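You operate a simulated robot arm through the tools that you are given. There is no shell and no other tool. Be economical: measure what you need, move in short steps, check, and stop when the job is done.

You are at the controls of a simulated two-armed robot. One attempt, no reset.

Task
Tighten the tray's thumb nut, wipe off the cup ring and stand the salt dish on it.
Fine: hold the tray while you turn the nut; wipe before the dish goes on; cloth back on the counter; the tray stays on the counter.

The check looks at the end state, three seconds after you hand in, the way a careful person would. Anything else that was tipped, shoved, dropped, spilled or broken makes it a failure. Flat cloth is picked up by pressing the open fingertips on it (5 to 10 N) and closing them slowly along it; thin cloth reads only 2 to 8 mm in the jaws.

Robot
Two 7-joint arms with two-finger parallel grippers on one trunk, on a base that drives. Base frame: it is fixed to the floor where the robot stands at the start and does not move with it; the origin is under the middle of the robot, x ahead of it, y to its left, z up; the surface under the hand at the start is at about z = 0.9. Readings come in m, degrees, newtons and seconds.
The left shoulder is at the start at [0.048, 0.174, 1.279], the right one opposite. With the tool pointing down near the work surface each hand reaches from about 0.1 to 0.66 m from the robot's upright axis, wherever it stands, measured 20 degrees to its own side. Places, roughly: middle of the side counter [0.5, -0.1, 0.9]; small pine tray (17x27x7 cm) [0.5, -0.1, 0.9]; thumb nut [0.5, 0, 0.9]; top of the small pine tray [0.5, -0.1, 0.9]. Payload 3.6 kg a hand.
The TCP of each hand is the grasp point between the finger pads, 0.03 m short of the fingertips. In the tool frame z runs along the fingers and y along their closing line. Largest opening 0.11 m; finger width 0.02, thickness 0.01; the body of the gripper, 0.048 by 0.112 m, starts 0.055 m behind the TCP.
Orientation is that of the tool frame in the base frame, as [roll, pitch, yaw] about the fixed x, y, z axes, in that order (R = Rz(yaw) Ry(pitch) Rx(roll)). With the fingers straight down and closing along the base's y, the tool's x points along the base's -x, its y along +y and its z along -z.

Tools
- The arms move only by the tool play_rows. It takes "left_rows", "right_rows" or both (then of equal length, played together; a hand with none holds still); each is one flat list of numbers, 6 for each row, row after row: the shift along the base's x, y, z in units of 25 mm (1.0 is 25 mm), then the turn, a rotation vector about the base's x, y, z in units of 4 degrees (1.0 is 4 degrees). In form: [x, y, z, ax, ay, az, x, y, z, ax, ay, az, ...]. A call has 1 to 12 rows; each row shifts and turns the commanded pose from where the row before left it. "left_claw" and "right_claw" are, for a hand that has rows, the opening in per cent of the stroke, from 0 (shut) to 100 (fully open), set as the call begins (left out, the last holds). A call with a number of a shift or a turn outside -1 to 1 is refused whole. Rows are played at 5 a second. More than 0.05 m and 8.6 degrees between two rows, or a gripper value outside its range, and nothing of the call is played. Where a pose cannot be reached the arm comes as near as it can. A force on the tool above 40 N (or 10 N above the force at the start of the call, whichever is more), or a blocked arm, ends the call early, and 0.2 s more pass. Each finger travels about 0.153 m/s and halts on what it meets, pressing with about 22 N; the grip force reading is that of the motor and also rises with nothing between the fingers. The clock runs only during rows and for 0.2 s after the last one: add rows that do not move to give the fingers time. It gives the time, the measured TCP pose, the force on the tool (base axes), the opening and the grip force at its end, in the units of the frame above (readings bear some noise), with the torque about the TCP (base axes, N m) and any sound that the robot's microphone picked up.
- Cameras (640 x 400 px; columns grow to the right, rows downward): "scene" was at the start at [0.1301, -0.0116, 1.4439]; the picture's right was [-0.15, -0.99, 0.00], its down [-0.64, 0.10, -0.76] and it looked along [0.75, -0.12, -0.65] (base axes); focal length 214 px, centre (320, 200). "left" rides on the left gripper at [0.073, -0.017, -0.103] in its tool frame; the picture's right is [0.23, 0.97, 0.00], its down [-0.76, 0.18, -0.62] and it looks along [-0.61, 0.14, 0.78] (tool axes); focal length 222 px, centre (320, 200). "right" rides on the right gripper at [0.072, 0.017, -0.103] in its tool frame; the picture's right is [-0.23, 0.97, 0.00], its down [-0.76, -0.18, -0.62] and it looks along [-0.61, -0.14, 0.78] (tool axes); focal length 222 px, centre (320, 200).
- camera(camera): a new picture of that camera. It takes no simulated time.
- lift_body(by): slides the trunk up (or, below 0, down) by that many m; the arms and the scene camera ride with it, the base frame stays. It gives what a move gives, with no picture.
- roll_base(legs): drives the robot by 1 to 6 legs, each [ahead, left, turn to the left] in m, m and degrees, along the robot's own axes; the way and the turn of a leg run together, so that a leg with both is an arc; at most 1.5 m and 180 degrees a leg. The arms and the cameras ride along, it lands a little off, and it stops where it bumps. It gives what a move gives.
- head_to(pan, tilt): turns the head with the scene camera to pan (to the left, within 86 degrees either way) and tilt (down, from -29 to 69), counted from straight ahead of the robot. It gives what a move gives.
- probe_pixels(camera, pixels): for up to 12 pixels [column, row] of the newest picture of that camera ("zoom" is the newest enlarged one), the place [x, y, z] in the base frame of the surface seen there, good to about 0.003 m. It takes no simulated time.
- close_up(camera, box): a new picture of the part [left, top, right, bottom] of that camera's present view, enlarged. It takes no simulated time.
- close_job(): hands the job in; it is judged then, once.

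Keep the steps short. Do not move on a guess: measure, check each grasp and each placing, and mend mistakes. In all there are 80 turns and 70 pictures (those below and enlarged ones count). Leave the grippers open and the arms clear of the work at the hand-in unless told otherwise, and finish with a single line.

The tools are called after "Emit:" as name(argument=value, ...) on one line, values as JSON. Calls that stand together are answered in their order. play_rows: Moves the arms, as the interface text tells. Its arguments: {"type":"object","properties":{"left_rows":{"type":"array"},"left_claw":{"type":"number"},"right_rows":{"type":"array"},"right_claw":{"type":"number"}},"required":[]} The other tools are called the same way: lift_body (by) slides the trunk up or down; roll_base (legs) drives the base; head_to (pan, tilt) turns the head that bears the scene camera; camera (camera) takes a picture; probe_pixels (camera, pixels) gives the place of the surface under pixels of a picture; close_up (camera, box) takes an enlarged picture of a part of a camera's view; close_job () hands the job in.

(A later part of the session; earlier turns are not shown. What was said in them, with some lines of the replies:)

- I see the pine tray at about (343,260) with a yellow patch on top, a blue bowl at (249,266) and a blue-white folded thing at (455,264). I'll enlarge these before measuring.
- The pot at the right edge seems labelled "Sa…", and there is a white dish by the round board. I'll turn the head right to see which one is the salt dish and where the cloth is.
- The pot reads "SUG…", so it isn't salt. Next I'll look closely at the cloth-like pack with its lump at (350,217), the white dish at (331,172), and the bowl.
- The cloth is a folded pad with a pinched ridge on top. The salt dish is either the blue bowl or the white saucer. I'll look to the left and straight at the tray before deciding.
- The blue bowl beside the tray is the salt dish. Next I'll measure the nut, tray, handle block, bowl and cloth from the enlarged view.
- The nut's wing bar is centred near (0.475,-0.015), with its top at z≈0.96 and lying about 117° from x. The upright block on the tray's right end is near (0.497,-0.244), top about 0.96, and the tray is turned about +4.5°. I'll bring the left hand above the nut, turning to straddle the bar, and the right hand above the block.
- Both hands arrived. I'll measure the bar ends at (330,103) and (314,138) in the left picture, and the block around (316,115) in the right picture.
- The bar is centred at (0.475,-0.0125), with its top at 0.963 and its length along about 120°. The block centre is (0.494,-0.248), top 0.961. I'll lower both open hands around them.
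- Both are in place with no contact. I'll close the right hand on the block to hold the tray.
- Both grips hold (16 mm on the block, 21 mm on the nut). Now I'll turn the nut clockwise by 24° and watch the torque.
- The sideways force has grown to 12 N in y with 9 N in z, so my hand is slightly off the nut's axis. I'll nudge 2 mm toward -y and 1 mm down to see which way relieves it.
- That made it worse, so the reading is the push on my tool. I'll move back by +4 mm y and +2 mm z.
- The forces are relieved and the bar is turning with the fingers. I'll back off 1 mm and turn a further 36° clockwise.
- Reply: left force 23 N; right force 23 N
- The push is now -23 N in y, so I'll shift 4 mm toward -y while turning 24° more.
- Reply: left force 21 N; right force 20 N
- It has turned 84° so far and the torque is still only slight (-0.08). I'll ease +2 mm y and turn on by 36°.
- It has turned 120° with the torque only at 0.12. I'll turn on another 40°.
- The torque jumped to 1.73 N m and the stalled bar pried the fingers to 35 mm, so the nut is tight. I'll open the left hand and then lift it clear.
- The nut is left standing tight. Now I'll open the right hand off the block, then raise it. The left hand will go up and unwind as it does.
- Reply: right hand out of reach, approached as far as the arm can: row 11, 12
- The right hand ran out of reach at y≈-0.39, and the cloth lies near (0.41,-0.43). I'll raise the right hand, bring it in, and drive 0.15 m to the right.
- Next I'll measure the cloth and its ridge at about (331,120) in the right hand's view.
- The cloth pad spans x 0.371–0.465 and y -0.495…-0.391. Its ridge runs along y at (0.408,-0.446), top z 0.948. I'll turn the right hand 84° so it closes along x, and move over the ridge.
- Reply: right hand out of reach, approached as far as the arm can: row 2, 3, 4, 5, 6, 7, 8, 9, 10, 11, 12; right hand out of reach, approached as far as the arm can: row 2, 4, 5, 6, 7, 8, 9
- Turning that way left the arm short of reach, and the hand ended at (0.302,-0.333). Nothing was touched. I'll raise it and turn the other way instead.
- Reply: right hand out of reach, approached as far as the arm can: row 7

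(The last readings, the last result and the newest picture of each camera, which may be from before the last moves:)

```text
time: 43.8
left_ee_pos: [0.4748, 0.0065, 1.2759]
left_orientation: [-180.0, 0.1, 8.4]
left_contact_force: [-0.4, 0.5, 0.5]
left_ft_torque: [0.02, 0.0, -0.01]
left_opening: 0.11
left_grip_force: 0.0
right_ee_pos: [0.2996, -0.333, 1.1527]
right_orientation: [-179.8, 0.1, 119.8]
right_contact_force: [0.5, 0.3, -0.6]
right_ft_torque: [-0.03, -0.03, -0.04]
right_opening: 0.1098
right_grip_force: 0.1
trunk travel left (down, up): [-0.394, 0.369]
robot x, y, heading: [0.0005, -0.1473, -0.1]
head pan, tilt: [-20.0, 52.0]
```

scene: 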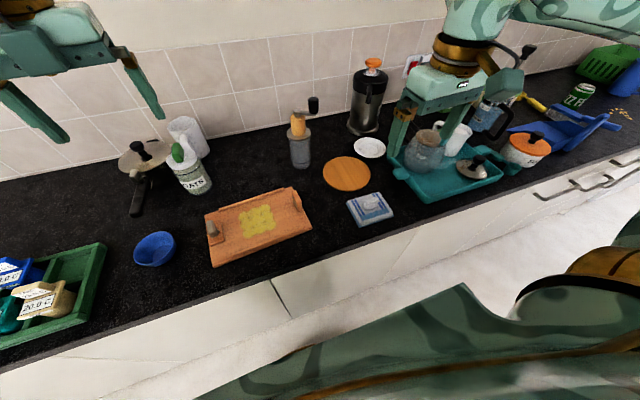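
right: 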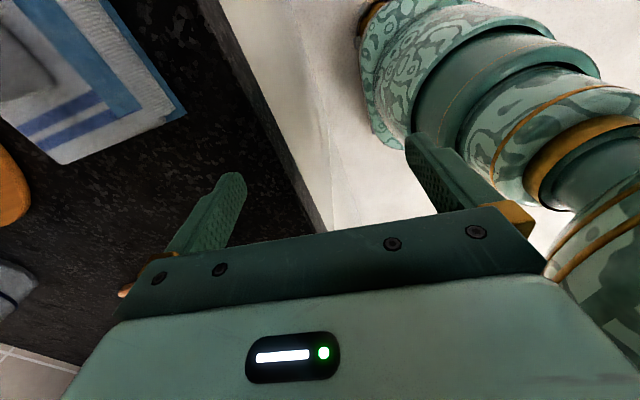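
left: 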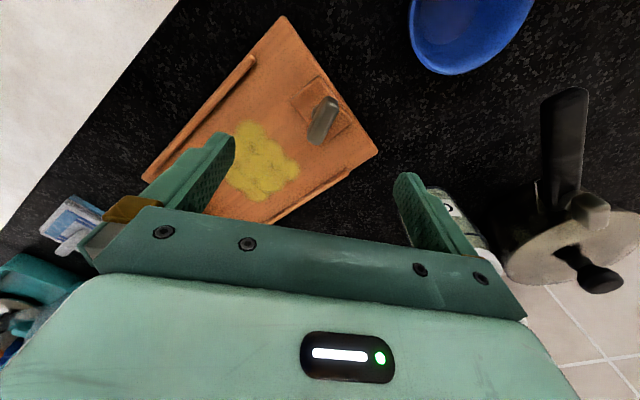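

The hand is at yaw 120°, with 32° more to go. I'll move over the ridge now, down to z≈1.05.

Emit:
play_rows(right_rows=[0.36, -0.377, 0, 0, 0, -0.667, 0.36, -0.377, 0, 0, 0, -0.667, 0.36, -0.377, 0, 0, 0, -0.667, 0.36, -0.377, 0, 0, 0, -0.667, 0.36, -0.377, 0, 0, 0, -0.667, 0.36, -0.377, 0, 0, 0, -0.667, 0.36, -0.377, -0.7, 0, 0, -0.667, 0.36, -0.377, -0.7, 0, 0, -0.667, 0.36, -0.377, -0.7, 0, 0, -0.667, 0.36, -0.377, -0.7, 0, 0, -0.667, 0.36, -0.377, -0.7, 0, 0, -0.667, 0.36, -0.377, -0.7, 0, 0, -0.667])

Emit:
camera(camera="right")

```text
time: 46.4
left_ee_pos: [0.4749, 0.0056, 1.2752]
left_orientation: [-180.0, 0.1, 8.3]
left_contact_force: [0.4, 0.7, 0.2]
left_ft_torque: [-0.03, -0.03, -0.02]
left_opening: 0.1102
left_grip_force: 0.0
right_ee_pos: [0.4086, -0.4448, 1.0473]
right_orientation: [-179.7, 0.1, 87.8]
right_contact_force: [-1.0, -0.3, 0.1]
right_ft_torque: [-0.01, 0.02, -0.01]
right_opening: 0.1101
right_grip_force: 0.0
trunk travel left (down, up): [-0.394, 0.369]
robot x, y, heading: [-0.0013, -0.1514, -0.3]
head pan, tilt: [-20.0, 52.0]
```

```text
41 pictures are left
```

right: 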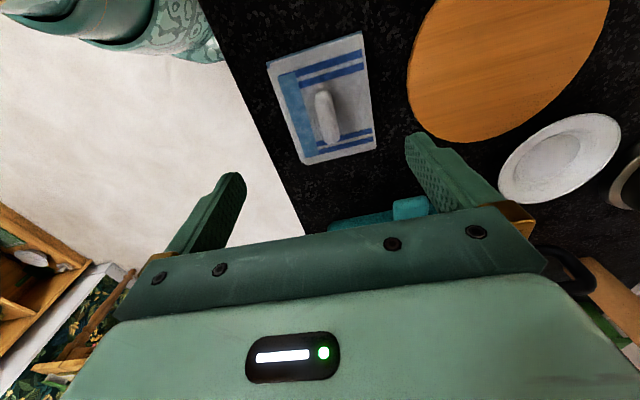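

Emit:
probe_pixels(camera="right", pixels=[[323, 97], [327, 115], [333, 138], [320, 115], [333, 115], [272, 68], [360, 33], [374, 148], [306, 162]])

```text
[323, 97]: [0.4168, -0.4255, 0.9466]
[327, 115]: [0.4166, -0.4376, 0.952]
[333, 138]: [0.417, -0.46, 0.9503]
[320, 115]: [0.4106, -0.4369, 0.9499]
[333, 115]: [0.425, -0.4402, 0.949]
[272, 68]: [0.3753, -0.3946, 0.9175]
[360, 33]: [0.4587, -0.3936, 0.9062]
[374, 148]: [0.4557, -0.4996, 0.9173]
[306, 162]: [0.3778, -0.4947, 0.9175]
```

The ridge is centred at (0.416,-0.443) with its top at 0.951. I'll lower around it to z≈0.951 and then close.

Emit:
play_rows(right_rows=[0.05, 0.01, -0.64, 0, 0, 0, 0.05, 0.01, -0.64, 0, 0, 0, 0.05, 0.01, -0.64, 0, 0, 0, 0.05, 0.01, -0.64, 0, 0, 0, 0.05, 0.01, -0.64, 0, 0, 0, 0.05, 0.01, -0.64, 0, 0, 0])

Emit:
play_rows(right_rows=[0, 0, 0, 0, 0, 0, 0, 0, 0, 0, 0, 0, 0, 0, 0, 0, 0, 0, 0, 0, 0, 0, 0, 0, 0, 0, 0, 0, 0, 0], right_claw=0)

Emit:
play_rows(right_rows=[0, 0, 0.8, 0, 0, 0, 0, 0, 0.8, 0, 0, 0, 0, 0, 0.8, 0, 0, 0, 0, 0, 0.8, 0, 0, 0])

Emit:
camera(camera="right")

```text
time: 47.8
left_ee_pos: [0.475, 0.0076, 1.2749]
left_orientation: [-179.9, 0.1, 8.3]
left_contact_force: [0.6, 0.4, 0.5]
left_ft_torque: [0.03, 0.0, 0.02]
left_opening: 0.1102
left_grip_force: 0.1
right_ee_pos: [0.4159, -0.4456, 0.9507]
right_orientation: [-179.9, 0.2, 87.7]
right_contact_force: [0.6, 0.4, -0.1]
right_ft_torque: [-0.01, 0.0, 0.0]
right_opening: 0.1101
right_grip_force: 0.0
trunk travel left (down, up): [-0.394, 0.369]
robot x, y, heading: [0.0, -0.1478, 0.2]
head pan, tilt: [-20.0, 52.0]
```

```text
time: 49.0
left_ee_pos: [0.4753, 0.0072, 1.2753]
left_orientation: [-179.9, 0.2, 8.3]
left_contact_force: [0.0, -0.6, -1.1]
left_ft_torque: [-0.01, 0.01, -0.01]
left_opening: 0.1097
left_grip_force: 0.2
right_ee_pos: [0.4159, -0.4458, 0.9516]
right_orientation: [-179.7, 0.0, 87.9]
right_contact_force: [-0.7, -0.8, -0.9]
right_ft_torque: [0.02, -0.01, 0.05]
right_opening: 0.0154
right_grip_force: 21.9
trunk travel left (down, up): [-0.394, 0.369]
robot x, y, heading: [-0.0005, -0.1477, 0.3]
head pan, tilt: [-20.0, 52.0]
```

```text
time: 50.0
left_ee_pos: [0.4748, 0.0066, 1.2756]
left_orientation: [-180.0, 0.0, 8.3]
left_contact_force: [0.8, 0.4, -0.4]
left_ft_torque: [0.04, 0.01, -0.01]
left_opening: 0.1099
left_grip_force: 0.0
right_ee_pos: [0.4157, -0.444, 1.0305]
right_orientation: [-179.8, 0.1, 87.8]
right_contact_force: [-0.2, 0.1, -0.1]
right_ft_torque: [-0.01, -0.01, -0.01]
right_opening: 0.0153
right_grip_force: 22.2
trunk travel left (down, up): [-0.394, 0.369]
robot x, y, heading: [0.0025, -0.1497, -0.3]
head pan, tilt: [-20.0, 52.0]
```

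```text
40 pictures are left
```

right: 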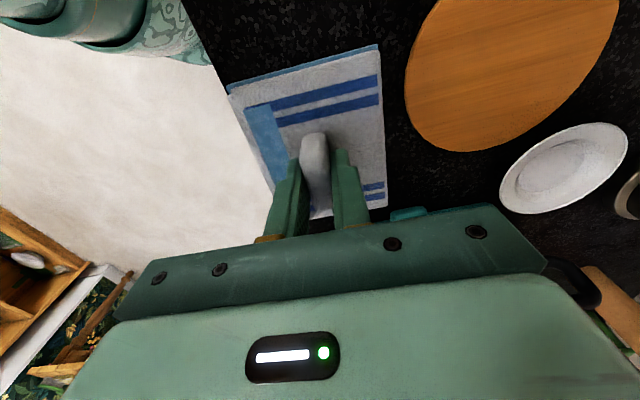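

The pad is lifted squarely. Its underside should meet the tray top at about TCP z 0.963. I'll measure the stain and rails from the scene camera.

Emit:
close_up(camera="scene", box=[190, 170, 330, 280])

```text
3.64 times, centred on (260, 225) of scene
```

zoom: 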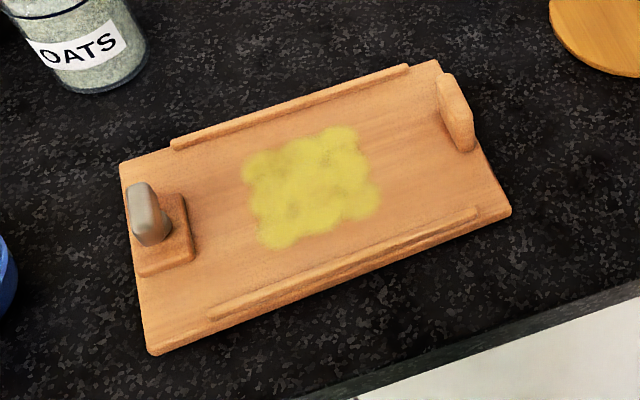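

Emit:
probe_pixels(camera="zoom", pixels=[[247, 157], [352, 130], [378, 205], [268, 244], [312, 188], [290, 112], [290, 122], [340, 255], [340, 268], [195, 255], [188, 195], [470, 150]])

```text
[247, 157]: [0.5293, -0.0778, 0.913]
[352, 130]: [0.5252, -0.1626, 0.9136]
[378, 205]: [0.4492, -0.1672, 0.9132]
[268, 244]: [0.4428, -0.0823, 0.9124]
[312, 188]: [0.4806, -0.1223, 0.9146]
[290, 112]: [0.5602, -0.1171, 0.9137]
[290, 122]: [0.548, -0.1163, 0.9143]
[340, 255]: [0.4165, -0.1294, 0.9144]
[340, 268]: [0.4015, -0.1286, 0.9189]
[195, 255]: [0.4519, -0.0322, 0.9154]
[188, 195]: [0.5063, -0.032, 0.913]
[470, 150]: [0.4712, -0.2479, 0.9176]
```

The stain spans x 0.442–0.530 and y -0.077…-0.168. The rails are at x≈0.412 and 0.552, the nut plate ends at y≈-0.033, and the block starts at about -0.238. I'll carry the pad over the stain, aligned with the tray, while the left hand moves aside.

Emit:
play_rows(right_rows=[0.225, 0.95, 0.2, 0, 0, 0.117, 0.225, 0.95, 0.2, 0, 0, 0.117, 0.225, 0.95, 0.2, 0, 0, 0.117, 0.225, 0.95, 0.2, 0, 0, 0.117, 0.225, 0.95, 0, 0, 0, 0.117, 0.225, 0.95, 0, 0, 0, 0.117, 0.225, 0.95, 0, 0, 0, 0.117, 0.225, 0.95, 0, 0, 0, 0.117, 0.225, 0.95, 0, 0, 0, 0.117, 0.225, 0.95, 0, 0, 0, 0.117, 0.225, 0.95, 0, 0, 0, 0.117, 0.225, 0.95, 0, 0, 0, 0.117], left_rows=[0, 0.7, 0, 0, 0, 0, 0, 0.7, 0, 0, 0, 0, 0, 0.7, 0, 0, 0, 0, 0, 0.7, 0, 0, 0, 0, 0, 0.7, 0, 0, 0, 0, 0, 0.7, 0, 0, 0, 0, 0, 0.7, 0, 0, 0, 0, 0, 0.7, 0, 0, 0, 0, 0, 0.7, 0, 0, 0, 0, 0, 0.7, 0, 0, 0, 0, 0, 0, 0, 0, 0, 0, 0, 0, 0, 0, 0, 0])

Emit:
camera(camera="right")

```text
time: 52.6
left_ee_pos: [0.476, 0.1839, 1.2759]
left_orientation: [-180.0, 0.2, 8.3]
left_contact_force: [0.2, 0.8, 0.5]
left_ft_torque: [0.01, 0.0, -0.02]
left_opening: 0.1101
left_grip_force: 0.1
right_ee_pos: [0.4814, -0.1591, 1.0523]
right_orientation: [-179.8, 0.2, 93.5]
right_contact_force: [-1.2, 1.3, 0.0]
right_ft_torque: [0.0, 0.0, -0.04]
right_opening: 0.0153
right_grip_force: 21.8
trunk travel left (down, up): [-0.394, 0.369]
robot x, y, heading: [0.0006, -0.1511, -0.3]
head pan, tilt: [-20.0, 52.0]
```

```text
38 pictures are left
```

right: 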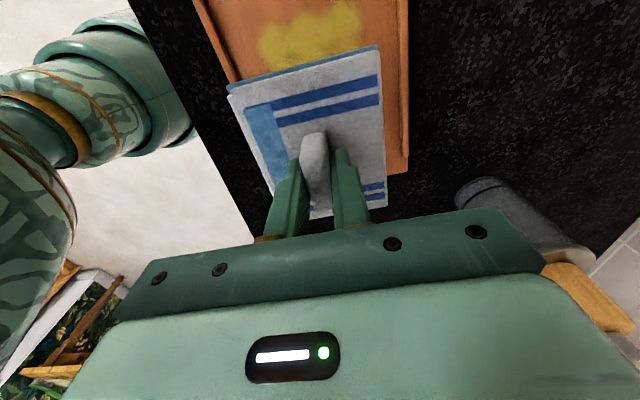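

It's well aligned. I'll go to y≈-0.135 and lower to just above contact, z≈0.968.

Emit:
play_rows(right_rows=[0, 0.24, -0.84, 0, 0, 0, 0.0, 0.24, -0.84, 0, 0, 0, 0, 0.24, -0.84, 0, 0, 0, 0, 0.24, -0.84, 0, 0, 0])

Emit:
play_rows(right_rows=[0, 0, -0.12, 0, 0, 0, 0, 0, -0.12, 0, 0, 0])

```text
time: 53.6
left_ee_pos: [0.4754, 0.1823, 1.2762]
left_orientation: [179.9, 0.1, 8.4]
left_contact_force: [-1.0, 0.4, 0.8]
left_ft_torque: [0.03, 0.01, 0.02]
left_opening: 0.1101
left_grip_force: 0.0
right_ee_pos: [0.4822, -0.1384, 0.9667]
right_orientation: [-179.6, 0.1, 93.4]
right_contact_force: [0.1, -1.1, -0.5]
right_ft_torque: [0.02, 0.0, 0.03]
right_opening: 0.0151
right_grip_force: 21.5
trunk travel left (down, up): [-0.394, 0.369]
robot x, y, heading: [0.0001, -0.1524, -0.0]
head pan, tilt: [-20.0, 52.0]
```

```text
time: 54.2
left_ee_pos: [0.4749, 0.1813, 1.2763]
left_orientation: [179.9, 0.0, 8.3]
left_contact_force: [-0.6, 0.2, -0.8]
left_ft_torque: [0.04, -0.01, 0.01]
left_opening: 0.11
left_grip_force: 0.0
right_ee_pos: [0.4837, -0.1367, 0.9646]
right_orientation: [-180.0, 0.1, 93.4]
right_contact_force: [-0.8, -4.7, 21.5]
right_ft_torque: [-0.38, -0.03, 0.0]
right_opening: 0.0154
right_grip_force: 22.2
trunk travel left (down, up): [-0.394, 0.369]
robot x, y, heading: [-0.0018, -0.1539, -0.1]
head pan, tilt: [-20.0, 52.0]
```

It's in contact at 21.5 N, which is too firm. I'll ease up 1.5 mm and read again.

Emit:
play_rows(right_rows=[0, 0, 0.06, 0, 0, 0, 0, 0, 0, 0, 0, 0])

```text
time: 54.8
left_ee_pos: [0.4747, 0.1814, 1.276]
left_orientation: [-180.0, 0.1, 8.4]
left_contact_force: [0.2, -0.2, 0.0]
left_ft_torque: [-0.01, -0.01, 0.0]
left_opening: 0.1099
left_grip_force: 0.0
right_ee_pos: [0.482, -0.1353, 0.9664]
right_orientation: [-179.9, 0.1, 93.4]
right_contact_force: [3.3, -4.1, 15.9]
right_ft_torque: [-0.07, -0.13, -0.04]
right_opening: 0.0152
right_grip_force: 22.4
trunk travel left (down, up): [-0.394, 0.369]
robot x, y, heading: [0.0, -0.1492, -0.1]
head pan, tilt: [-20.0, 52.0]
```

I'll ease another 2 mm to about 8 N and wipe a loop within the rails.

Emit:
play_rows(right_rows=[0, 0, 0.08, 0, 0, 0, 0.4, 0, 0, 0, 0, 0, 0.4, 0, 0, 0, 0, 0, 0, 0.6, 0, 0, 0, 0, 0, 0.6, 0, 0, 0, 0, -0.8, 0, 0, 0, 0, 0, -0.8, 0, 0, 0, 0, 0, 0, -0.8, 0, 0, 0, 0, 0, -0.8, 0, 0, 0, 0, 0.8, 0, 0, 0, 0, 0, 0, 0.4, 0, 0, 0, 0])

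Emit:
camera(camera="scene")

```text
time: 57.2
left_ee_pos: [0.4763, 0.1825, 1.2768]
left_orientation: [-179.9, 0.0, 8.2]
left_contact_force: [0.9, -0.5, 0.3]
left_ft_torque: [0.03, -0.04, -0.03]
left_opening: 0.1101
left_grip_force: 0.0
right_ee_pos: [0.4819, -0.1343, 0.9661]
right_orientation: [-179.7, 0.1, 93.5]
right_contact_force: [-0.6, -0.5, 0.2]
right_ft_torque: [0.0, 0.01, -0.02]
right_opening: 0.0153
right_grip_force: 21.1
trunk travel left (down, up): [-0.394, 0.369]
robot x, y, heading: [-0.0003, -0.1529, 0.1]
head pan, tilt: [-20.0, 52.0]
```

```text
37 pictures are left
```

scene: 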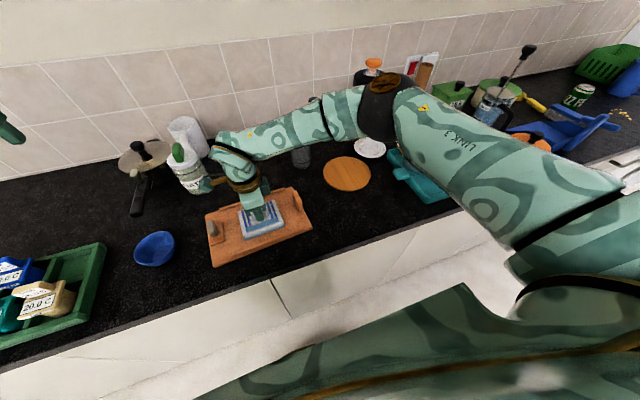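

No force now, so I'm barely touching. I'll lower 1.5 mm and check.

Emit:
play_rows(right_rows=[0, 0, -0.06, 0, 0, 0, 0, 0, 0, 0, 0, 0])

```text
time: 57.8
left_ee_pos: [0.4758, 0.1811, 1.276]
left_orientation: [180.0, 0.0, 8.3]
left_contact_force: [0.0, -0.2, 0.0]
left_ft_torque: [-0.02, 0.0, 0.02]
left_opening: 0.1101
left_grip_force: 0.0
right_ee_pos: [0.4814, -0.1343, 0.9643]
right_orientation: [-179.8, 0.2, 93.5]
right_contact_force: [-0.1, 0.6, 6.0]
right_ft_torque: [0.01, -0.08, -0.02]
right_opening: 0.0155
right_grip_force: 21.8
trunk travel left (down, up): [-0.394, 0.369]
robot x, y, heading: [-0.003, -0.1506, -0.2]
head pan, tilt: [-20.0, 52.0]
```

It reads 6 N, which is good. I'll wipe a loop at this height.

Emit:
play_rows(right_rows=[0.4, 0, -0.02, 0, 0, 0, 0.4, 0, 0, 0, 0, 0, 0, 0.6, 0, 0, 0, 0, 0, 0.6, 0, 0, 0, 0, -0.8, 0, 0, 0, 0, 0, -0.8, 0, 0, 0, 0, 0, 0, -0.8, 0, 0, 0, 0, 0, -0.8, 0, 0, 0, 0, 0, -0.6, 0, 0, 0, 0, 0.8, 0, 0, 0, 0, 0, 0.8, 0, 0, 0, 0, 0, 0, 0.8, 0, 0, 0, 0])

Emit:
play_rows(right_rows=[0, 0.8, 0, 0, 0, 0, -0.8, 0, 0, 0, 0, 0, -0.8, 0, 0, 0, 0, 0, 0, -0.8, 0, 0, 0, 0, 0, -0.8, 0, 0, 0, 0, 0.8, 0, 0, 0, 0, 0, 0.8, 0, 0, 0, 0, 0, 0, 0.8, 0, 0, 0, 0, -0.8, 0, 0, 0, 0, 0])

```text
time: 60.4
left_ee_pos: [0.4743, 0.1807, 1.2766]
left_orientation: [-179.9, 0.0, 8.3]
left_contact_force: [1.2, -0.2, -0.5]
left_ft_torque: [0.01, 0.0, 0.0]
left_opening: 0.1099
left_grip_force: 0.1
right_ee_pos: [0.5043, -0.1443, 0.9641]
right_orientation: [180.0, 0.2, 93.2]
right_contact_force: [1.6, -13.7, 26.5]
right_ft_torque: [-0.36, 0.03, 0.02]
right_opening: 0.0153
right_grip_force: 21.9
trunk travel left (down, up): [-0.394, 0.369]
robot x, y, heading: [-0.0012, -0.1528, -0.2]
head pan, tilt: [-20.0, 52.0]
```

```text
time: 62.4
left_ee_pos: [0.4768, 0.1837, 1.2766]
left_orientation: [-180.0, 0.0, 8.3]
left_contact_force: [0.7, -0.2, 0.2]
left_ft_torque: [0.02, -0.02, -0.02]
left_opening: 0.1099
left_grip_force: 0.0
right_ee_pos: [0.4817, -0.14, 0.965]
right_orientation: [180.0, 0.1, 93.5]
right_contact_force: [9.8, 1.8, 19.2]
right_ft_torque: [-0.25, -0.26, 0.14]
right_opening: 0.0156
right_grip_force: 22.6
trunk travel left (down, up): [-0.394, 0.369]
robot x, y, heading: [0.003, -0.1499, -0.1]
head pan, tilt: [-20.0, 52.0]
```

Wiping happened under good pressure. I'll lift the pad straight up 9 cm, move it back to the right, and look.

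Emit:
play_rows(right_rows=[0, 0, 0.7, 0, 0, 0, 0, 0, 0.7, 0, 0, 0, 0, 0, 0.7, 0, 0, 0, 0, 0, 0.7, 0, 0, 0, 0, 0, 0.7, 0, 0, 0, -0.2, -0.9, 0, 0, 0, 0, -0.2, -0.9, 0, 0, 0, 0, -0.2, -0.9, 0, 0, 0, 0, -0.2, -0.9, 0, 0, 0, 0, -0.2, -0.9, 0, 0, 0, 0, -0.2, -0.9, 0, 0, 0, 0, -0.2, -0.9, 0, 0, 0, 0])

Emit:
close_up(camera="scene", box=[120, 150, 400, 310])

```text
time: 65.0
left_ee_pos: [0.4759, 0.1821, 1.2757]
left_orientation: [-179.9, 0.1, 8.3]
left_contact_force: [0.0, 0.0, -0.1]
left_ft_torque: [0.03, -0.02, 0.01]
left_opening: 0.1099
left_grip_force: 0.1
right_ee_pos: [0.446, -0.3001, 1.051]
right_orientation: [-179.8, 0.1, 93.6]
right_contact_force: [-1.0, -1.3, -1.4]
right_ft_torque: [0.04, 0.0, 0.02]
right_opening: 0.0156
right_grip_force: 21.8
trunk travel left (down, up): [-0.394, 0.369]
robot x, y, heading: [0.0001, -0.1486, -0.0]
head pan, tilt: [-20.0, 52.0]
```

```text
2.29 times, centred on (260, 230) of scene
```

zoom: 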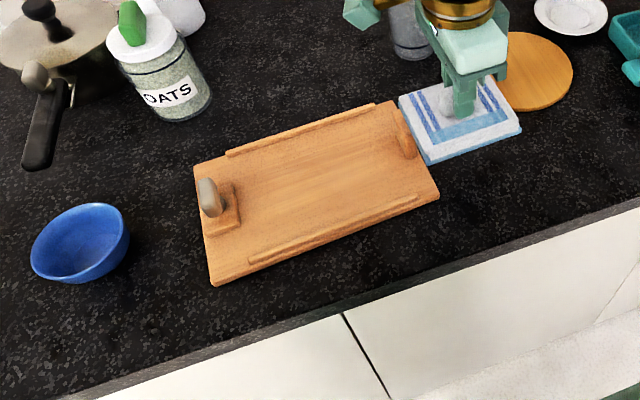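

The tray is clean. I'll carry the pad back to its old place at (0.416,-0.445) and lower it gently.

Emit:
play_rows(right_rows=[-0.2, -0.967, 0, 0, 0, -0.2, -0.2, -0.967, 0, 0, 0, -0.2, -0.2, -0.967, 0, 0, 0, -0.2, -0.2, -0.967, 0, 0, 0, -0.2, -0.2, -0.967, 0, 0, 0, -0.2, -0.2, -0.967, 0, 0, 0, -0.2, 0, 0, -0.75, 0, 0, 0, 0, 0, -0.75, 0, 0, 0, 0, 0, -0.75, 0, 0, 0, 0, 0, -0.75, 0, 0, 0, 0, 0, -0.75, 0, 0, 0])

Emit:
play_rows(right_rows=[0, 0, -0.08, 0, 0, 0, 0, 0, -0.06, 0, 0, 0])

```text
time: 67.4
left_ee_pos: [0.477, 0.1825, 1.2768]
left_orientation: [-180.0, 0.2, 8.3]
left_contact_force: [-0.2, 1.2, 0.7]
left_ft_torque: [0.0, -0.01, -0.04]
left_opening: 0.1101
left_grip_force: 0.1
right_ee_pos: [0.4171, -0.4444, 0.9572]
right_orientation: [-179.7, 0.0, 88.6]
right_contact_force: [0.0, 0.0, -0.4]
right_ft_torque: [0.0, 0.05, 0.02]
right_opening: 0.0156
right_grip_force: 22.0
trunk travel left (down, up): [-0.394, 0.369]
robot x, y, heading: [0.0004, -0.1475, -0.1]
head pan, tilt: [-20.0, 52.0]
```

```text
time: 68.0
left_ee_pos: [0.4764, 0.1819, 1.2765]
left_orientation: [180.0, 0.1, 8.2]
left_contact_force: [-0.1, -0.7, 0.8]
left_ft_torque: [0.03, -0.03, 0.01]
left_opening: 0.1101
left_grip_force: 0.1
right_ee_pos: [0.4179, -0.4443, 0.9542]
right_orientation: [-179.8, 0.1, 88.7]
right_contact_force: [0.5, 0.1, -0.9]
right_ft_torque: [-0.01, 0.01, 0.02]
right_opening: 0.0153
right_grip_force: 21.8
trunk travel left (down, up): [-0.394, 0.369]
robot x, y, heading: [-0.0001, -0.1514, -0.0]
head pan, tilt: [-20.0, 52.0]
```

No contact yet, so I'll lower another 2.5 mm, then open and rise.

Emit:
play_rows(right_rows=[0, 0, -0.06, 0, 0, 0, 0, 0, -0.05, 0, 0, 0])

Emit:
play_rows(right_rows=[0, 0, 0, 0, 0, 0, 0, 0, 0, 0, 0, 0, 0, 0, 0, 0, 0, 0, 0, 0, 0, 0, 0, 0], right_claw=100)

Emit:
play_rows(right_rows=[0, 0, 0.8, 0, 0, 0, 0, 0, 0.8, 0, 0, 0, 0, 0, 0.8, 0, 0, 0, 0, 0, 0.8, 0, 0, 0, 0, 0, 1, 0, 0, 1, 0, 0, 1, 0, 0, 1, -0.3, 0.3, 1, 0, 0, 1, -0.3, 0.3, 1, 0, 0, 1, -0.3, 0.3, 0, 0, 0, 1, -0.3, 0.3, 0, 0, 0, 1, -0.3, 0.3, 0, 0, 0, 1, -0.3, 0.3, 0, 0, 0, 1])

Emit:
roll_base(legs=[[0, 0.17, 0]])

Emit:
head_to(pan=0, tilt=52)

Emit:
camera(camera="scene")

```text
time: 68.6
left_ee_pos: [0.4761, 0.183, 1.2753]
left_orientation: [-180.0, 0.1, 8.3]
left_contact_force: [-0.3, 0.1, 1.2]
left_ft_torque: [0.01, -0.05, 0.0]
left_opening: 0.1099
left_grip_force: 0.1
right_ee_pos: [0.4174, -0.4431, 0.9507]
right_orientation: [-179.7, 0.1, 88.7]
right_contact_force: [-0.4, -0.2, -0.4]
right_ft_torque: [-0.02, 0.02, -0.03]
right_opening: 0.0154
right_grip_force: 21.9
trunk travel left (down, up): [-0.394, 0.369]
robot x, y, heading: [0.0006, -0.1538, -0.1]
head pan, tilt: [-20.0, 52.0]
```

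```text
time: 69.6
left_ee_pos: [0.4764, 0.1825, 1.2767]
left_orientation: [180.0, 0.0, 8.4]
left_contact_force: [-0.3, -0.5, -0.2]
left_ft_torque: [-0.01, 0.02, -0.01]
left_opening: 0.1102
left_grip_force: 0.1
right_ee_pos: [0.4163, -0.4436, 0.951]
right_orientation: [-179.7, 0.1, 88.7]
right_contact_force: [0.1, 0.1, 0.2]
right_ft_torque: [-0.02, 0.03, -0.02]
right_opening: 0.11
right_grip_force: 0.0
trunk travel left (down, up): [-0.394, 0.369]
robot x, y, heading: [0.0027, -0.1514, -0.1]
head pan, tilt: [-20.0, 52.0]
```

```text
time: 72.2
left_ee_pos: [0.4759, 0.1831, 1.2758]
left_orientation: [-180.0, 0.0, 8.3]
left_contact_force: [-0.4, 0.9, 0.0]
left_ft_torque: [0.0, 0.03, 0.02]
left_opening: 0.1102
left_grip_force: 0.1
right_ee_pos: [0.3717, -0.3989, 1.1312]
right_orientation: [-179.7, 0.2, 120.6]
right_contact_force: [0.3, 0.2, -0.2]
right_ft_torque: [0.03, 0.0, 0.0]
right_opening: 0.1103
right_grip_force: 0.1
trunk travel left (down, up): [-0.394, 0.369]
robot x, y, heading: [0.0019, -0.1536, -0.1]
head pan, tilt: [-20.0, 52.0]
```

```text
time: 73.6
left_ee_pos: [0.4772, 0.3528, 1.2759]
left_orientation: [180.0, 0.0, 8.3]
left_contact_force: [-0.1, 0.7, -1.1]
left_ft_torque: [-0.07, -0.02, 0.0]
left_opening: 0.1101
left_grip_force: 0.1
right_ee_pos: [0.3725, -0.2306, 1.1318]
right_orientation: [-179.8, 0.2, 120.6]
right_contact_force: [0.0, -0.6, -0.5]
right_ft_torque: [-0.02, 0.0, -0.01]
right_opening: 0.1101
right_grip_force: 0.0
trunk travel left (down, up): [-0.394, 0.369]
robot x, y, heading: [0.0012, 0.0181, -0.3]
head pan, tilt: [-20.0, 52.0]
```

```text
time: 74.5
left_ee_pos: [0.4778, 0.3519, 1.277]
left_orientation: [-180.0, 0.0, 8.3]
left_contact_force: [-0.2, -0.6, 0.2]
left_ft_torque: [0.0, 0.03, -0.03]
left_opening: 0.1099
left_grip_force: 0.2
right_ee_pos: [0.3722, -0.2324, 1.1315]
right_orientation: [-179.6, 0.2, 120.6]
right_contact_force: [-0.4, 0.1, 0.0]
right_ft_torque: [-0.01, -0.01, 0.01]
right_opening: 0.11
right_grip_force: 0.1
trunk travel left (down, up): [-0.394, 0.369]
robot x, y, heading: [-0.0015, 0.0175, -0.2]
head pan, tilt: [0.0, 52.0]
```

```text
35 pictures are left
```

scene: 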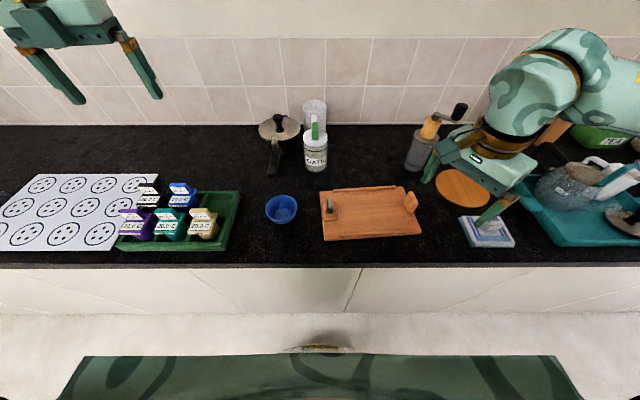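

The cloth is back on the counter. The left hand at yaw 8° closes along y. I'll measure the bowl at (281,208) and the rack's right edge.

Emit:
close_up(camera="scene", box=[200, 170, 330, 250])

Emit:
probe_pixels(camera="scene", pixels=[[281, 212], [267, 206], [296, 206], [281, 196], [281, 222], [240, 195], [232, 246], [330, 206], [370, 212], [494, 219]])

```text
4.92 times, centred on (265, 210) of scene
```

zoom: 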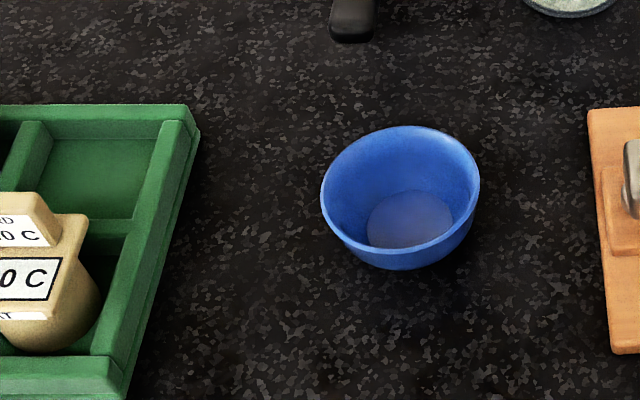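

```text
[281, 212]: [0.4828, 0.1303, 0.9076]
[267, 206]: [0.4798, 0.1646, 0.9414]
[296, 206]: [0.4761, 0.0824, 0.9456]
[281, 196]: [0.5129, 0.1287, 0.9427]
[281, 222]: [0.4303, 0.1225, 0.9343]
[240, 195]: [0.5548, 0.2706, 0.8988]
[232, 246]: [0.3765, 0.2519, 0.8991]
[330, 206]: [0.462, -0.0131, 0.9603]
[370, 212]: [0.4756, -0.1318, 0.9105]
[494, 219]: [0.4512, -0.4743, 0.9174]
```

The bowl is centred at about (0.473,0.125), rim about 8.5 cm across at z≈0.945. The rack edge is at y≈0.25, so there's room. I'll bring the left hand above it.

Emit:
play_rows(left_rows=[-0.013, -0.757, -0.723, 0, 0, -0.173, -0.013, -0.757, -0.723, 0, 0, -0.173, -0.013, -0.757, -0.723, 0, 0, -0.173, -0.013, -0.757, -0.723, 0, 0, -0.173, -0.013, -0.757, -0.723, 0, 0, -0.173, -0.013, -0.757, -0.723, 0, 0, -0.173, -0.013, -0.757, -0.723, 0, 0, -0.173, -0.013, -0.757, -0.723, 0, 0, -0.173, -0.013, -0.757, -0.723, 0, 0, -0.173, -0.013, -0.757, -0.723, 0, 0, -0.173, -0.013, -0.757, -0.723, 0, 0, -0.173, -0.013, -0.757, -0.723, 0, 0, -0.173])

Emit:
camera(camera="left")

```text
time: 77.1
left_ee_pos: [0.474, 0.1224, 1.0586]
left_orientation: [180.0, 0.2, 0.0]
left_contact_force: [-0.2, -0.3, -0.1]
left_ft_torque: [0.01, -0.02, 0.02]
left_opening: 0.1096
left_grip_force: 0.1
right_ee_pos: [0.3726, -0.2318, 1.1305]
right_orientation: [-179.6, 0.1, 120.6]
right_contact_force: [0.0, 0.3, 0.6]
right_ft_torque: [-0.01, -0.03, -0.02]
right_opening: 0.11
right_grip_force: 0.1
trunk travel left (down, up): [-0.394, 0.369]
robot x, y, heading: [-0.0011, 0.0183, -0.3]
head pan, tilt: [0.0, 52.0]
```

```text
33 pictures are left
```

left: 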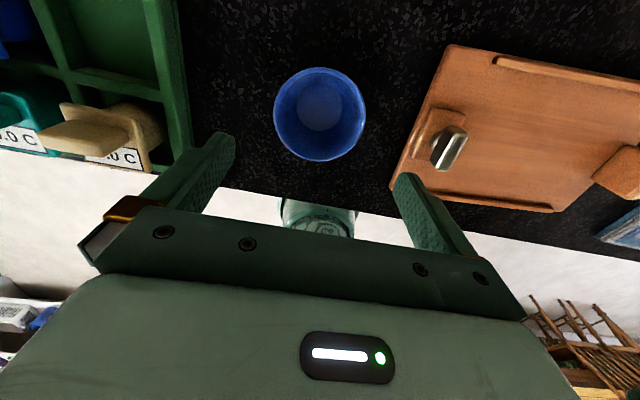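

Emit:
probe_pixels(camera="left", pixels=[[276, 112], [364, 114], [319, 69], [322, 158], [320, 110], [280, 97], [361, 97]])

```text
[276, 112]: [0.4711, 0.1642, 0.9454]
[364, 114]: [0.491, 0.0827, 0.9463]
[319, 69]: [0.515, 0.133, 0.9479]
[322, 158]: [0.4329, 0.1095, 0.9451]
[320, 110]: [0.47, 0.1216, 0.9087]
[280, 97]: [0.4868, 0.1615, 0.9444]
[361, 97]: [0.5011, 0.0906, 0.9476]
```

The bowl centre is (0.474,0.1235), right under the hand. I'll lower to z≈0.955 with the fingers outside the rim, then close.

Emit:
play_rows(left_rows=[0, 0.007, -0.69, 0, 0, 0, 0, 0.007, -0.69, 0, 0, 0, 0, 0.007, -0.69, 0, 0, 0, 0, 0.007, -0.69, 0, 0, 0, 0, 0.007, -0.69, 0, 0, 0, 0, 0.007, -0.69, 0, 0, 0])

Emit:
play_rows(left_rows=[0, 0, 0, 0, 0, 0, 0, 0, 0, 0, 0, 0, 0, 0, 0, 0, 0, 0, 0, 0, 0, 0, 0, 0], left_claw=0)

Emit:
close_up(camera="left", box=[160, 20, 480, 220])

```text
time: 78.5
left_ee_pos: [0.4729, 0.1255, 0.9571]
left_orientation: [-180.0, 0.0, 0.0]
left_contact_force: [-1.5, 0.1, 0.4]
left_ft_torque: [-0.04, 0.05, 0.01]
left_opening: 0.1098
left_grip_force: 0.1
right_ee_pos: [0.3725, -0.2318, 1.1309]
right_orientation: [-179.7, 0.1, 120.6]
right_contact_force: [0.3, -0.3, 0.3]
right_ft_torque: [0.03, 0.01, -0.01]
right_opening: 0.1099
right_grip_force: 0.1
trunk travel left (down, up): [-0.394, 0.369]
robot x, y, heading: [-0.0016, 0.0212, -0.2]
head pan, tilt: [0.0, 52.0]
```

```text
time: 79.5
left_ee_pos: [0.4745, 0.1257, 0.9552]
left_orientation: [-179.9, 0.1, 0.1]
left_contact_force: [0.3, -0.4, -0.5]
left_ft_torque: [0.02, 0.0, -0.03]
left_opening: 0.0858
left_grip_force: 22.1
right_ee_pos: [0.373, -0.2326, 1.1311]
right_orientation: [-179.7, 0.1, 120.7]
right_contact_force: [-0.6, 0.6, 0.0]
right_ft_torque: [0.02, 0.01, 0.01]
right_opening: 0.1098
right_grip_force: 0.0
trunk travel left (down, up): [-0.394, 0.369]
robot x, y, heading: [-0.0024, 0.0201, -0.1]
head pan, tilt: [0.0, 52.0]
```

```text
2.00 times, centred on (320, 120) of left
```

zoom: 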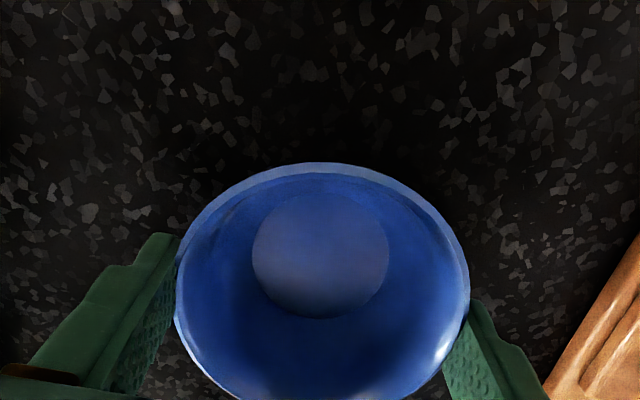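

The bowl is gripped at 86 mm. I'll lift it 10 cm, moving the right hand farther aside at the same time.

Emit:
play_rows(left_rows=[0, 0, 0.4, 0, 0, 0, 0, 0, 0.6, 0, 0, 0, 0, 0, 0.6, 0, 0, 0, 0, 0, 0.8, 0, 0, 0, 0, 0, 0.8, 0, 0, 0, 0, 0, 0.8, 0, 0, 0], right_rows=[-0.45, -0.87, 0.5, 0, 0, 0, -0.45, -0.87, 0.5, 0, 0, 0, -0.45, -0.87, 0.5, 0, 0, 0, -0.45, -0.87, 0.5, 0, 0, 0, -0.45, -0.87, 0.5, 0, 0, 0, -0.45, -0.87, 0.5, 0, 0, 0])

Emit:
camera(camera="scene")

```text
time: 80.9
left_ee_pos: [0.4712, 0.1233, 1.0557]
left_orientation: [-179.9, 0.0, 0.0]
left_contact_force: [0.4, -0.6, -1.4]
left_ft_torque: [0.01, -0.03, -0.02]
left_opening: 0.086
left_grip_force: 22.3
right_ee_pos: [0.3037, -0.3636, 1.2041]
right_orientation: [-179.8, 0.1, 120.7]
right_contact_force: [-0.8, -0.3, -0.3]
right_ft_torque: [0.03, -0.05, 0.0]
right_opening: 0.1099
right_grip_force: 0.1
trunk travel left (down, up): [-0.394, 0.369]
robot x, y, heading: [-0.0023, 0.0178, -0.2]
head pan, tilt: [0.0, 52.0]
```

```text
31 pictures are left
```

scene: 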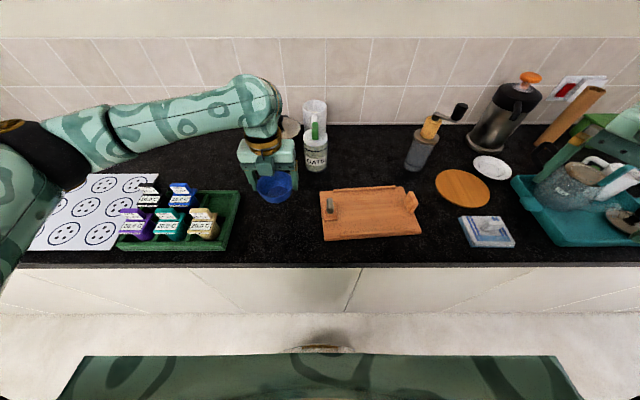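

The bowl is up. I'll carry it 25 cm to the right, over the middle of the tray.

Emit:
play_rows(left_rows=[0.04, -0.83, 0, 0, 0, 0, 0.04, -0.83, 0, 0, 0, 0, 0.04, -0.83, 0, 0, 0, 0, 0.04, -0.83, 0, 0, 0, 0, 0.04, -0.83, 0, 0, 0, 0, 0.04, -0.83, 0, 0, 0, 0, 0.04, -0.83, 0, 0, 0, 0, 0.04, -0.83, 0, 0, 0, 0, 0.04, -0.83, 0, 0, 0, 0, 0.04, -0.83, 0, 0, 0, 0, 0.04, -0.83, 0, 0, 0, 0, 0.04, -0.83, 0, 0, 0, 0])

Emit:
camera(camera="scene")

```text
time: 83.5
left_ee_pos: [0.4839, -0.1257, 1.0565]
left_orientation: [-179.9, 0.2, -0.1]
left_contact_force: [-0.7, -0.3, -1.1]
left_ft_torque: [0.05, 0.02, -0.02]
left_opening: 0.0854
left_grip_force: 21.7
right_ee_pos: [0.3054, -0.3637, 1.2053]
right_orientation: [-179.8, 0.0, 120.7]
right_contact_force: [0.7, 0.1, 0.2]
right_ft_torque: [0.0, 0.0, 0.02]
right_opening: 0.1099
right_grip_force: 0.1
trunk travel left (down, up): [-0.394, 0.369]
robot x, y, heading: [0.0007, 0.0177, -0.3]
head pan, tilt: [0.0, 52.0]
```

```text
30 pictures are left
```

scene: 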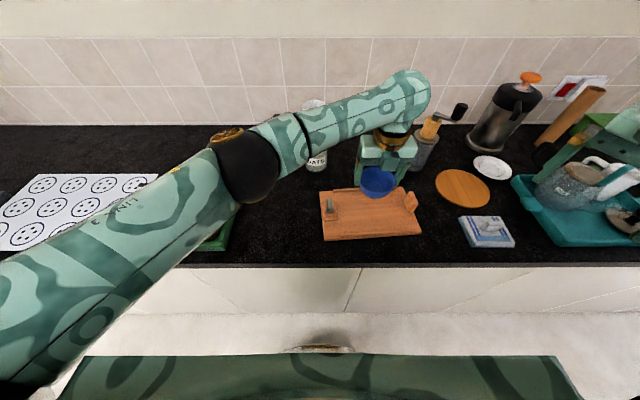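

I'll check how far the mill at (421,150) is from the hand before lowering.

Emit:
probe_pixels(camera="scene", pixels=[[421, 152], [430, 122], [460, 110], [411, 165], [318, 160], [392, 140], [377, 190]])

```text
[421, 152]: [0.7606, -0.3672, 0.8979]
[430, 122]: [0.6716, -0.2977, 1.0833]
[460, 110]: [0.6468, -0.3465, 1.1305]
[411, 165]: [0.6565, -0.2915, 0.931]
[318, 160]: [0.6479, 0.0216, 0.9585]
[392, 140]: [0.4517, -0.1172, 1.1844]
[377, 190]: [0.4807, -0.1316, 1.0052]
```

The mill is 18 cm away, so the way is clear. I'll lower to just above the tray (contact expected near z 0.967).

Emit:
play_rows(left_rows=[0, 0, -0.7, 0, 0, 0, 0, 0, -0.7, 0, 0, 0, 0, 0, -0.7, 0, 0, 0, 0, 0, -0.6, 0, 0, 0, 0, 0, -0.5, 0, 0, 0, 0, 0, -0.16, 0, 0, 0])

Emit:
play_rows(left_rows=[0, 0, -0.1, 0, 0, 0, 0, 0, -0.08, 0, 0, 0])

```text
time: 84.9
left_ee_pos: [0.4862, -0.1206, 0.9701]
left_orientation: [180.0, 0.0, 0.1]
left_contact_force: [0.0, 0.3, -1.1]
left_ft_torque: [0.02, -0.03, 0.0]
left_opening: 0.0855
left_grip_force: 22.5
left hand out of reach, approached as far as the arm can: row 5
right_ee_pos: [0.3061, -0.3631, 1.2054]
right_orientation: [-179.8, 0.1, 120.7]
right_contact_force: [-0.5, 0.2, -0.4]
right_ft_torque: [0.02, -0.01, -0.02]
right_opening: 0.1102
right_grip_force: 0.0
trunk travel left (down, up): [-0.394, 0.369]
robot x, y, heading: [-0.0003, 0.0196, -0.5]
head pan, tilt: [0.0, 52.0]
```

```text
time: 85.5
left_ee_pos: [0.4853, -0.1214, 0.9688]
left_orientation: [179.9, -0.3, 0.0]
left_contact_force: [4.5, -1.6, 16.9]
left_ft_torque: [0.02, -0.02, -0.16]
left_opening: 0.0852
left_grip_force: 21.6
right_ee_pos: [0.3047, -0.3624, 1.2049]
right_orientation: [-179.8, 0.1, 120.5]
right_contact_force: [0.4, -0.1, 0.3]
right_ft_torque: [-0.01, 0.02, 0.03]
right_opening: 0.1101
right_grip_force: 0.1
trunk travel left (down, up): [-0.394, 0.369]
robot x, y, heading: [-0.0005, 0.0175, -0.6]
head pan, tilt: [0.0, 52.0]
```

Contact reads 17 N, so the bowl is standing on the tray. I'll ease up 2 mm, then open the fingers and rise.

Emit:
play_rows(left_rows=[0, 0, 0.07, 0, 0, 0, 0, 0, 0, 0, 0, 0])

Emit:
play_rows(left_rows=[0, 0, 0, 0, 0, 0, 0, 0, 0, 0, 0, 0, 0, 0, 0, 0, 0, 0, 0, 0, 0, 0, 0, 0], left_claw=100)

Emit:
camera(camera="left")

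```text
time: 86.1
left_ee_pos: [0.4858, -0.1222, 0.9694]
left_orientation: [180.0, 0.0, 0.0]
left_contact_force: [2.9, -0.9, 5.3]
left_ft_torque: [-0.05, -0.17, 0.02]
left_opening: 0.085
left_grip_force: 22.5
right_ee_pos: [0.3034, -0.3619, 1.2046]
right_orientation: [-179.9, 0.1, 120.6]
right_contact_force: [0.4, 0.2, -0.4]
right_ft_torque: [-0.01, 0.02, 0.0]
right_opening: 0.1098
right_grip_force: 0.1
trunk travel left (down, up): [-0.394, 0.369]
robot x, y, heading: [-0.0015, 0.0158, -0.3]
head pan, tilt: [0.0, 52.0]
```

```text
time: 87.1
left_ee_pos: [0.4864, -0.1217, 0.9684]
left_orientation: [180.0, -0.1, 0.0]
left_contact_force: [-0.5, 0.5, -0.3]
left_ft_torque: [-0.03, 0.01, 0.0]
left_opening: 0.11
left_grip_force: 0.1
right_ee_pos: [0.3044, -0.3617, 1.2044]
right_orientation: [-179.9, 0.1, 120.6]
right_contact_force: [-0.4, -0.2, 1.0]
right_ft_torque: [0.0, 0.01, -0.02]
right_opening: 0.1104
right_grip_force: 0.1
trunk travel left (down, up): [-0.394, 0.369]
robot x, y, heading: [-0.0022, 0.0153, -0.2]
head pan, tilt: [0.0, 52.0]
```

```text
29 pictures are left
```

left: 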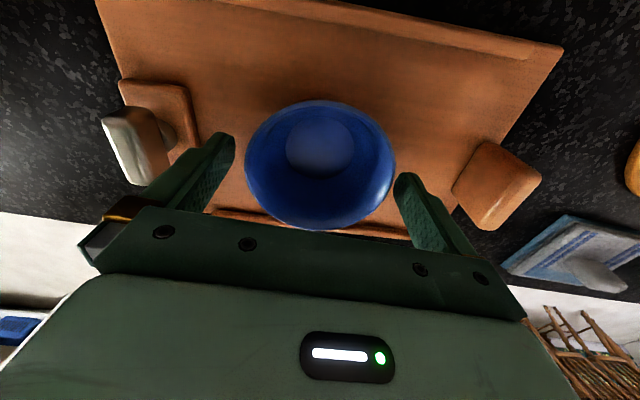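

The bowl stands free between the open fingers. I'll rise straight up, then move left, clear of the work.

Emit:
play_rows(left_rows=[0, 0, 0.6, 0, 0, 0, 0, 0, 0.8, 0, 0, 0, 0, 0, 0.8, 0, 0, 0, 0, 0, 0.8, 0, 0, 0, 0, 0, 0.8, 0, 0, 0, 0, 0, 0.8, 0, 0, 0, 0, 0, 0.8, 0, 0, 0, 0, 0, 0.8, 0, 0, 0, 0, 0, 0.8, 0, 0, 0])

Emit:
play_rows(left_rows=[0, 0.9, 0.3, 0, 0, 0, 0, 0.9, 0.3, 0, 0, 0, 0, 0.9, 0.3, 0, 0, 0, 0, 0.9, 0.3, 0, 0, 0, 0, 0.9, 0.3, 0, 0, 0, 0, 0.9, 0.3, 0, 0, 0, 0, 0.9, 0.3, 0, 0, 0, 0, 0.9, 0.3, 0, 0, 0, 0, 0.9, 0.3, 0, 0, 0, 0, 0.9, 0.3, 0, 0, 0, 0, 0.9, 0, 0, 0, 0, 0, 0.9, 0, 0, 0, 0])

Emit:
camera(camera="scene")

Emit:
close_up(camera="scene", box=[300, 150, 530, 270])

```text
time: 89.1
left_ee_pos: [0.4845, -0.1217, 1.142]
left_orientation: [-180.0, 0.0, 0.0]
left_contact_force: [0.0, 0.3, 0.6]
left_ft_torque: [-0.02, 0.0, 0.02]
left_opening: 0.11
left_grip_force: 0.1
right_ee_pos: [0.3044, -0.3619, 1.2051]
right_orientation: [-179.8, 0.1, 120.6]
right_contact_force: [0.4, 0.6, -0.3]
right_ft_torque: [-0.03, 0.02, 0.01]
right_opening: 0.11
right_grip_force: 0.1
trunk travel left (down, up): [-0.394, 0.369]
robot x, y, heading: [0.001, 0.0172, -0.0]
head pan, tilt: [0.0, 52.0]
```

```text
time: 91.7
left_ee_pos: [0.4836, 0.1491, 1.2182]
left_orientation: [180.0, 0.1, 0.0]
left_contact_force: [-0.3, -0.2, -0.3]
left_ft_torque: [0.0, 0.01, 0.0]
left_opening: 0.1101
left_grip_force: 0.1
right_ee_pos: [0.3045, -0.3622, 1.2053]
right_orientation: [-179.7, 0.2, 120.4]
right_contact_force: [-0.3, 0.4, -0.5]
right_ft_torque: [-0.02, -0.03, 0.01]
right_opening: 0.1102
right_grip_force: 0.0
trunk travel left (down, up): [-0.394, 0.369]
robot x, y, heading: [-0.0033, 0.0196, -0.3]
head pan, tilt: [0.0, 52.0]
```

```text
28 pictures are left
```

scene: 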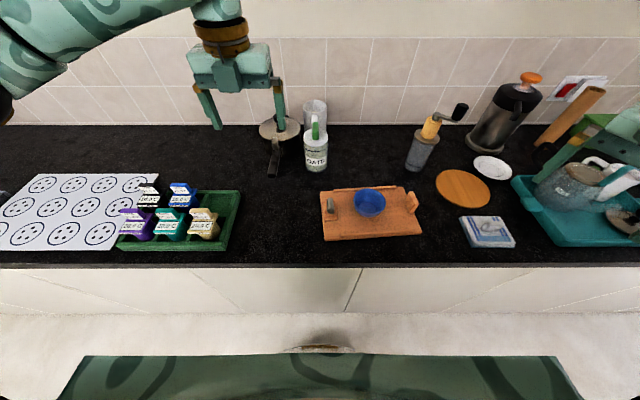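

```text
2.78 times, centred on (415, 210) of scene
```

zoom: 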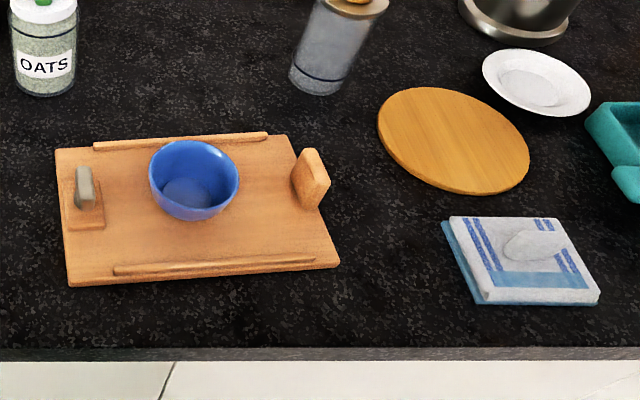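

Everything is in place: the nut is tight, the tray is clean and on the counter, the bowl stands level on it, and the cloth is back on the counter. Both arms are clear and open, so I'm handing in.

Emit:
close_job()

```text
The job is handed in.
```

I held the tray and tightened the thumb nut until it stopped turning, wiped the tray clean, put the cloth back on the counter and stood the blue bowl, which I took to be the salt dish as nothing was labelled salt, on the tray.
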